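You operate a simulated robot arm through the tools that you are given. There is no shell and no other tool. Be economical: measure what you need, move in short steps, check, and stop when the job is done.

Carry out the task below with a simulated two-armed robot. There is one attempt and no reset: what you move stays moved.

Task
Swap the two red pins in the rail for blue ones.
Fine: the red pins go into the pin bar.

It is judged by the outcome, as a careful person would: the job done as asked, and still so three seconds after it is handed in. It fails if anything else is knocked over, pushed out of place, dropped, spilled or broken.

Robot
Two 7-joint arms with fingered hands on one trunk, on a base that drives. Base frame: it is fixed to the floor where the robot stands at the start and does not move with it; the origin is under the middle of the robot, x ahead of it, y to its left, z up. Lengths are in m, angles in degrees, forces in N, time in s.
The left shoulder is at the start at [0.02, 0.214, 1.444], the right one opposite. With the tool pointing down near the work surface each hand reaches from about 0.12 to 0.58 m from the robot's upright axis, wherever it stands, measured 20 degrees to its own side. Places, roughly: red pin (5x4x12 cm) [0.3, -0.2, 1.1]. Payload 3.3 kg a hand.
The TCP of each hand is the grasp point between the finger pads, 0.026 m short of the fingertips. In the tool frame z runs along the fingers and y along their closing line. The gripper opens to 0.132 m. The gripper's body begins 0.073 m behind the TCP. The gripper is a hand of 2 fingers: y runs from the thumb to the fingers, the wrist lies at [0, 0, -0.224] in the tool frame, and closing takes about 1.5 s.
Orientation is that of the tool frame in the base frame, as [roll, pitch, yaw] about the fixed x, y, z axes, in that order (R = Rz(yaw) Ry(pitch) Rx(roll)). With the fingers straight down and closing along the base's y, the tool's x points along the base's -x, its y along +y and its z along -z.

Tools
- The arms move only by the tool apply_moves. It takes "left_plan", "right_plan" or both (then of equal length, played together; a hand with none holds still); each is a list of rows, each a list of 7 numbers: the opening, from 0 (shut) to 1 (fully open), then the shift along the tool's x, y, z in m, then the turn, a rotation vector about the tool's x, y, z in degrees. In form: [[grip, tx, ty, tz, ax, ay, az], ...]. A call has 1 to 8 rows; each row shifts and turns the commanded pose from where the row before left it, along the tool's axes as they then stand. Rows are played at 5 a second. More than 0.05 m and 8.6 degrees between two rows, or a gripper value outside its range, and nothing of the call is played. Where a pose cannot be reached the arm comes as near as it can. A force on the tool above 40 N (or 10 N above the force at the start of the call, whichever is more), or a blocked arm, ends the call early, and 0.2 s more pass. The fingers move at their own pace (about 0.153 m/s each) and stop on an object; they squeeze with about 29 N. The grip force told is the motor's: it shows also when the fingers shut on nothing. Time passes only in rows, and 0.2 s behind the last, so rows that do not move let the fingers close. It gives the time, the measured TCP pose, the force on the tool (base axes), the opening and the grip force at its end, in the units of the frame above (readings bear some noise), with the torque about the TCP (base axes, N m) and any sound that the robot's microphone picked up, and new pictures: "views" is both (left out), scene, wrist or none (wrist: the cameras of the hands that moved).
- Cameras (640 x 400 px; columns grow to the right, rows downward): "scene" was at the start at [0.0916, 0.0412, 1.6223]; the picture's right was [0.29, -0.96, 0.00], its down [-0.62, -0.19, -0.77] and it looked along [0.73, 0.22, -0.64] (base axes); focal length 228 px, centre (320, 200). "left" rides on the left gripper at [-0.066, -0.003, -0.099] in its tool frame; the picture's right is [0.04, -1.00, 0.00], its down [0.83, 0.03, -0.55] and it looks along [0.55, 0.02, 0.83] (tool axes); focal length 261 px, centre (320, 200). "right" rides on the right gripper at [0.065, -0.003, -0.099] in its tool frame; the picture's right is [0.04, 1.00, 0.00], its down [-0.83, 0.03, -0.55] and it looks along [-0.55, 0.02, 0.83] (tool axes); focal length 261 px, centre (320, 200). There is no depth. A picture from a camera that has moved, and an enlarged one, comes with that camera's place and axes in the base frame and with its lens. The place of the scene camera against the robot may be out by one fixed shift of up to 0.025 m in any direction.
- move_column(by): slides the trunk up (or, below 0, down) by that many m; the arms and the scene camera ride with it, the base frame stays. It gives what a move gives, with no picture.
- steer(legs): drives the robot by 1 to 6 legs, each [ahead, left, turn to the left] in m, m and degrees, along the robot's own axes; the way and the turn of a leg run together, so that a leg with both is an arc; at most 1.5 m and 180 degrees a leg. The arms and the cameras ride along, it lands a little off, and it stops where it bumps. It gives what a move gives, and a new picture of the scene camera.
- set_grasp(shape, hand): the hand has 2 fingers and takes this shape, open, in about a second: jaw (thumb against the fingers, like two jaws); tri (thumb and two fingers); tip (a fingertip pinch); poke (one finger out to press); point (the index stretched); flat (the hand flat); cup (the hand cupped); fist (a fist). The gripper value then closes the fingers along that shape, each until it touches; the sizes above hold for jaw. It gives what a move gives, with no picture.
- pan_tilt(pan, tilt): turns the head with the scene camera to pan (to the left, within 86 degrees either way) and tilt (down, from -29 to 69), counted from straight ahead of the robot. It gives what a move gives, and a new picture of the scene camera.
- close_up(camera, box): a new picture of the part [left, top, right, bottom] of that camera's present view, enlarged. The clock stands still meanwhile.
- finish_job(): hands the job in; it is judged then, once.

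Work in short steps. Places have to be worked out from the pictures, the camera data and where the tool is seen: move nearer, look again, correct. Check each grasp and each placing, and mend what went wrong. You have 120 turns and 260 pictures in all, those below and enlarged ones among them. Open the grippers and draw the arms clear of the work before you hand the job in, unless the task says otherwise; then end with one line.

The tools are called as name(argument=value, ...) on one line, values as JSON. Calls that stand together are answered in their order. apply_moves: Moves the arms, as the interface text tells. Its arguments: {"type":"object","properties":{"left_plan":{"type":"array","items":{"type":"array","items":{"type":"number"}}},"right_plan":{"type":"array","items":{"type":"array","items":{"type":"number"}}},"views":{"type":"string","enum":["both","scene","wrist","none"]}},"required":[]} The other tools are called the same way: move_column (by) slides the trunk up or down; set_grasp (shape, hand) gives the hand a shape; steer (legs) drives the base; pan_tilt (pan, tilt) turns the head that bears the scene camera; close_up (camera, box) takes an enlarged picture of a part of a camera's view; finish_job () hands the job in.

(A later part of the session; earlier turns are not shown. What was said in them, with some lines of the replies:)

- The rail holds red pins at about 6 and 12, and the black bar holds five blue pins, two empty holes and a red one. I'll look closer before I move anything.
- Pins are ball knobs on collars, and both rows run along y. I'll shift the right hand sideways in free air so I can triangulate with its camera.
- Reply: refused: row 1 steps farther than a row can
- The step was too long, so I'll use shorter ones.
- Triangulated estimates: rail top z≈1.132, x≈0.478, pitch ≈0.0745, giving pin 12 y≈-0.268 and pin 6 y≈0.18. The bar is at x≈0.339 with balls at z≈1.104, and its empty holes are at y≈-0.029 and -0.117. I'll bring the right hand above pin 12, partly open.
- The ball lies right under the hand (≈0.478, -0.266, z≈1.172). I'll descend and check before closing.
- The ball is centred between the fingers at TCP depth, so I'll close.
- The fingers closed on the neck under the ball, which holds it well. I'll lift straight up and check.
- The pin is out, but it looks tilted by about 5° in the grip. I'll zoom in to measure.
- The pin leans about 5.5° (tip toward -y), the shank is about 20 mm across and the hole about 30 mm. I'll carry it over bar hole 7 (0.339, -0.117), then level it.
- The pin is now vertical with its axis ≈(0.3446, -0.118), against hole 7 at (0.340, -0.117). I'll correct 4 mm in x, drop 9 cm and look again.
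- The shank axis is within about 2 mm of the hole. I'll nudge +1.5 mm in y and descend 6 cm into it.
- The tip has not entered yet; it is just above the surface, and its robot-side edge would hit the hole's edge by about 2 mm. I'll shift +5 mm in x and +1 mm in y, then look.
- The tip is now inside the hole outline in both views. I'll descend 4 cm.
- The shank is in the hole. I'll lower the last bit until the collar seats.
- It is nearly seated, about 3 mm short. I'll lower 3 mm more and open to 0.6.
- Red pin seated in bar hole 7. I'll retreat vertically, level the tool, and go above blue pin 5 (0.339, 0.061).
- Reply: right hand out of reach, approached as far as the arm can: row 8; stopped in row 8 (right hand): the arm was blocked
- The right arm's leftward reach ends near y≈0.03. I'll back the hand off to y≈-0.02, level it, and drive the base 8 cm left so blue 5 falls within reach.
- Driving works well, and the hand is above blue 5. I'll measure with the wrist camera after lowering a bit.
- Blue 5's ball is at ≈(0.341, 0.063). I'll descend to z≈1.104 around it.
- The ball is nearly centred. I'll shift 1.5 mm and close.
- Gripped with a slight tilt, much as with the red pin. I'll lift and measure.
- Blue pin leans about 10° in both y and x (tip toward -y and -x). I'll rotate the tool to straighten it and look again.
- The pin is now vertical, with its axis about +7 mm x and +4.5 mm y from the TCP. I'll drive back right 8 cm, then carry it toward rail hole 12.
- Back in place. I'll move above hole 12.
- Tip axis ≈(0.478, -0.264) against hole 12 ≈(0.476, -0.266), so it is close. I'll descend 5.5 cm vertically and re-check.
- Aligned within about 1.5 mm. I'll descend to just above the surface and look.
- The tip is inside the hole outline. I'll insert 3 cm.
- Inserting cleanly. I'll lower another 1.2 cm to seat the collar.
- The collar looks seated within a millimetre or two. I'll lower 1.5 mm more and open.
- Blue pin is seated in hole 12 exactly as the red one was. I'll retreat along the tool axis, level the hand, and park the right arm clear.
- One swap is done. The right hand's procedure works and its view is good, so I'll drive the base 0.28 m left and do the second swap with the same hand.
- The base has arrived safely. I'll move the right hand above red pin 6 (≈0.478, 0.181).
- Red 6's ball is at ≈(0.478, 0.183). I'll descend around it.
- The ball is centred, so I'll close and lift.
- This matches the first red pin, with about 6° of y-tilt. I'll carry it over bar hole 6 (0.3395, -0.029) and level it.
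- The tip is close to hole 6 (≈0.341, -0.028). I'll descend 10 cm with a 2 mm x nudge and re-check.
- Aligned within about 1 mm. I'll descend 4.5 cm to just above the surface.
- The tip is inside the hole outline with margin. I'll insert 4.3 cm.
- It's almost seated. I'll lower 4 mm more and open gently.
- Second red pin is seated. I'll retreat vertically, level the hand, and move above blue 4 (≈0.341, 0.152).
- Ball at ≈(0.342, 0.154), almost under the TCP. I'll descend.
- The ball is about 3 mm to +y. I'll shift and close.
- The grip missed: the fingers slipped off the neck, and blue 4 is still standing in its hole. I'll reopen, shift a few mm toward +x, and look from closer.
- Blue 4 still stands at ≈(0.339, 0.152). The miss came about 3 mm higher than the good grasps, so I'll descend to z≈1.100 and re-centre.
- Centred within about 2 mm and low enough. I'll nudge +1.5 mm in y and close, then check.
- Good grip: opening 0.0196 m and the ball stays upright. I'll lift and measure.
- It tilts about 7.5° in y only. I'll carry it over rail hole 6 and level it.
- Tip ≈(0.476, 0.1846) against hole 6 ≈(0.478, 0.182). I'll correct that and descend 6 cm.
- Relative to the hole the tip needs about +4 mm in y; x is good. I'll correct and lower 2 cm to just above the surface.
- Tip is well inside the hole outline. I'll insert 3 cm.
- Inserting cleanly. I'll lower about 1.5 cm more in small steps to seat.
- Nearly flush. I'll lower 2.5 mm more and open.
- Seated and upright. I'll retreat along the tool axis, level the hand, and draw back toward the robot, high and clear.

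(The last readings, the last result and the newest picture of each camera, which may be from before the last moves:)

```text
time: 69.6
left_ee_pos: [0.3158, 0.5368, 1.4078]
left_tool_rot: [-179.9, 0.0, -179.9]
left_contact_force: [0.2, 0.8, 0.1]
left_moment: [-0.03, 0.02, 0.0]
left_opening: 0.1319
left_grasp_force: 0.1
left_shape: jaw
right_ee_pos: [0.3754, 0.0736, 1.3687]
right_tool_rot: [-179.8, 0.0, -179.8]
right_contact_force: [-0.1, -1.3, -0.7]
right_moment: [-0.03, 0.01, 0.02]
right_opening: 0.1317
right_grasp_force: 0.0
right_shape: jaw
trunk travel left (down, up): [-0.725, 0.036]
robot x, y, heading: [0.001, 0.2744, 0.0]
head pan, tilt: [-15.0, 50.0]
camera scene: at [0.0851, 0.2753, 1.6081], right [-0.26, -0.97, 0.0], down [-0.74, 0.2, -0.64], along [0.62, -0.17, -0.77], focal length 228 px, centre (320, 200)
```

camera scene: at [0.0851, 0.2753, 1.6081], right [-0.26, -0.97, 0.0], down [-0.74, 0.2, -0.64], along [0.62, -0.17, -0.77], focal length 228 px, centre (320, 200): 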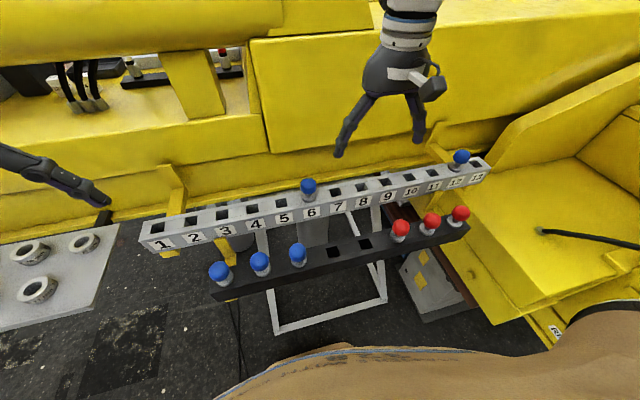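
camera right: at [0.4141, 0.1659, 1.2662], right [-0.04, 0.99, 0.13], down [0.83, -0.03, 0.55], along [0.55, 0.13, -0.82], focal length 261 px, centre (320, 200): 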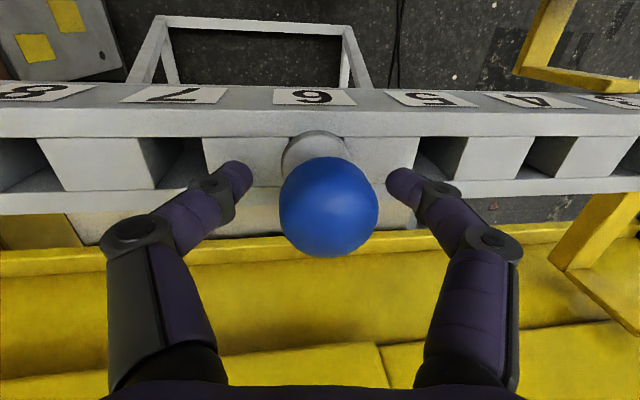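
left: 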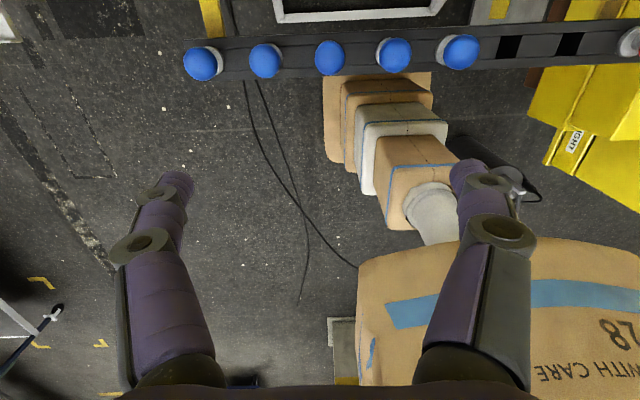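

Rail now shows blue at 6 and 12, and the bar holds three reds. I'll take one last zoom to confirm seating.

close_up(camera="scene", box=[200, 130, 500, 310])

```text
2.13 times, centred on (350, 220) of scene
camera zoom: at [0.0851, 0.2753, 1.6081], right [-0.26, -0.97, 0.0], down [-0.74, 0.2, -0.64], along [0.62, -0.17, -0.77], focal length 487 px, centre (256, 157)
```

zoom: 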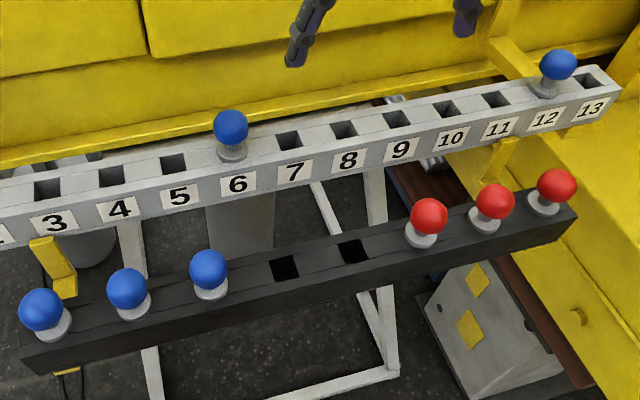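

All pins are seated and upright, and the arms are clear with the hands open. I'm handing in the job.

finish_job()

```text
The job is handed in.
```

The two red pins in the rail (holes 6 and 12) are swapped for blue ones, and both reds are now in the pin bar.
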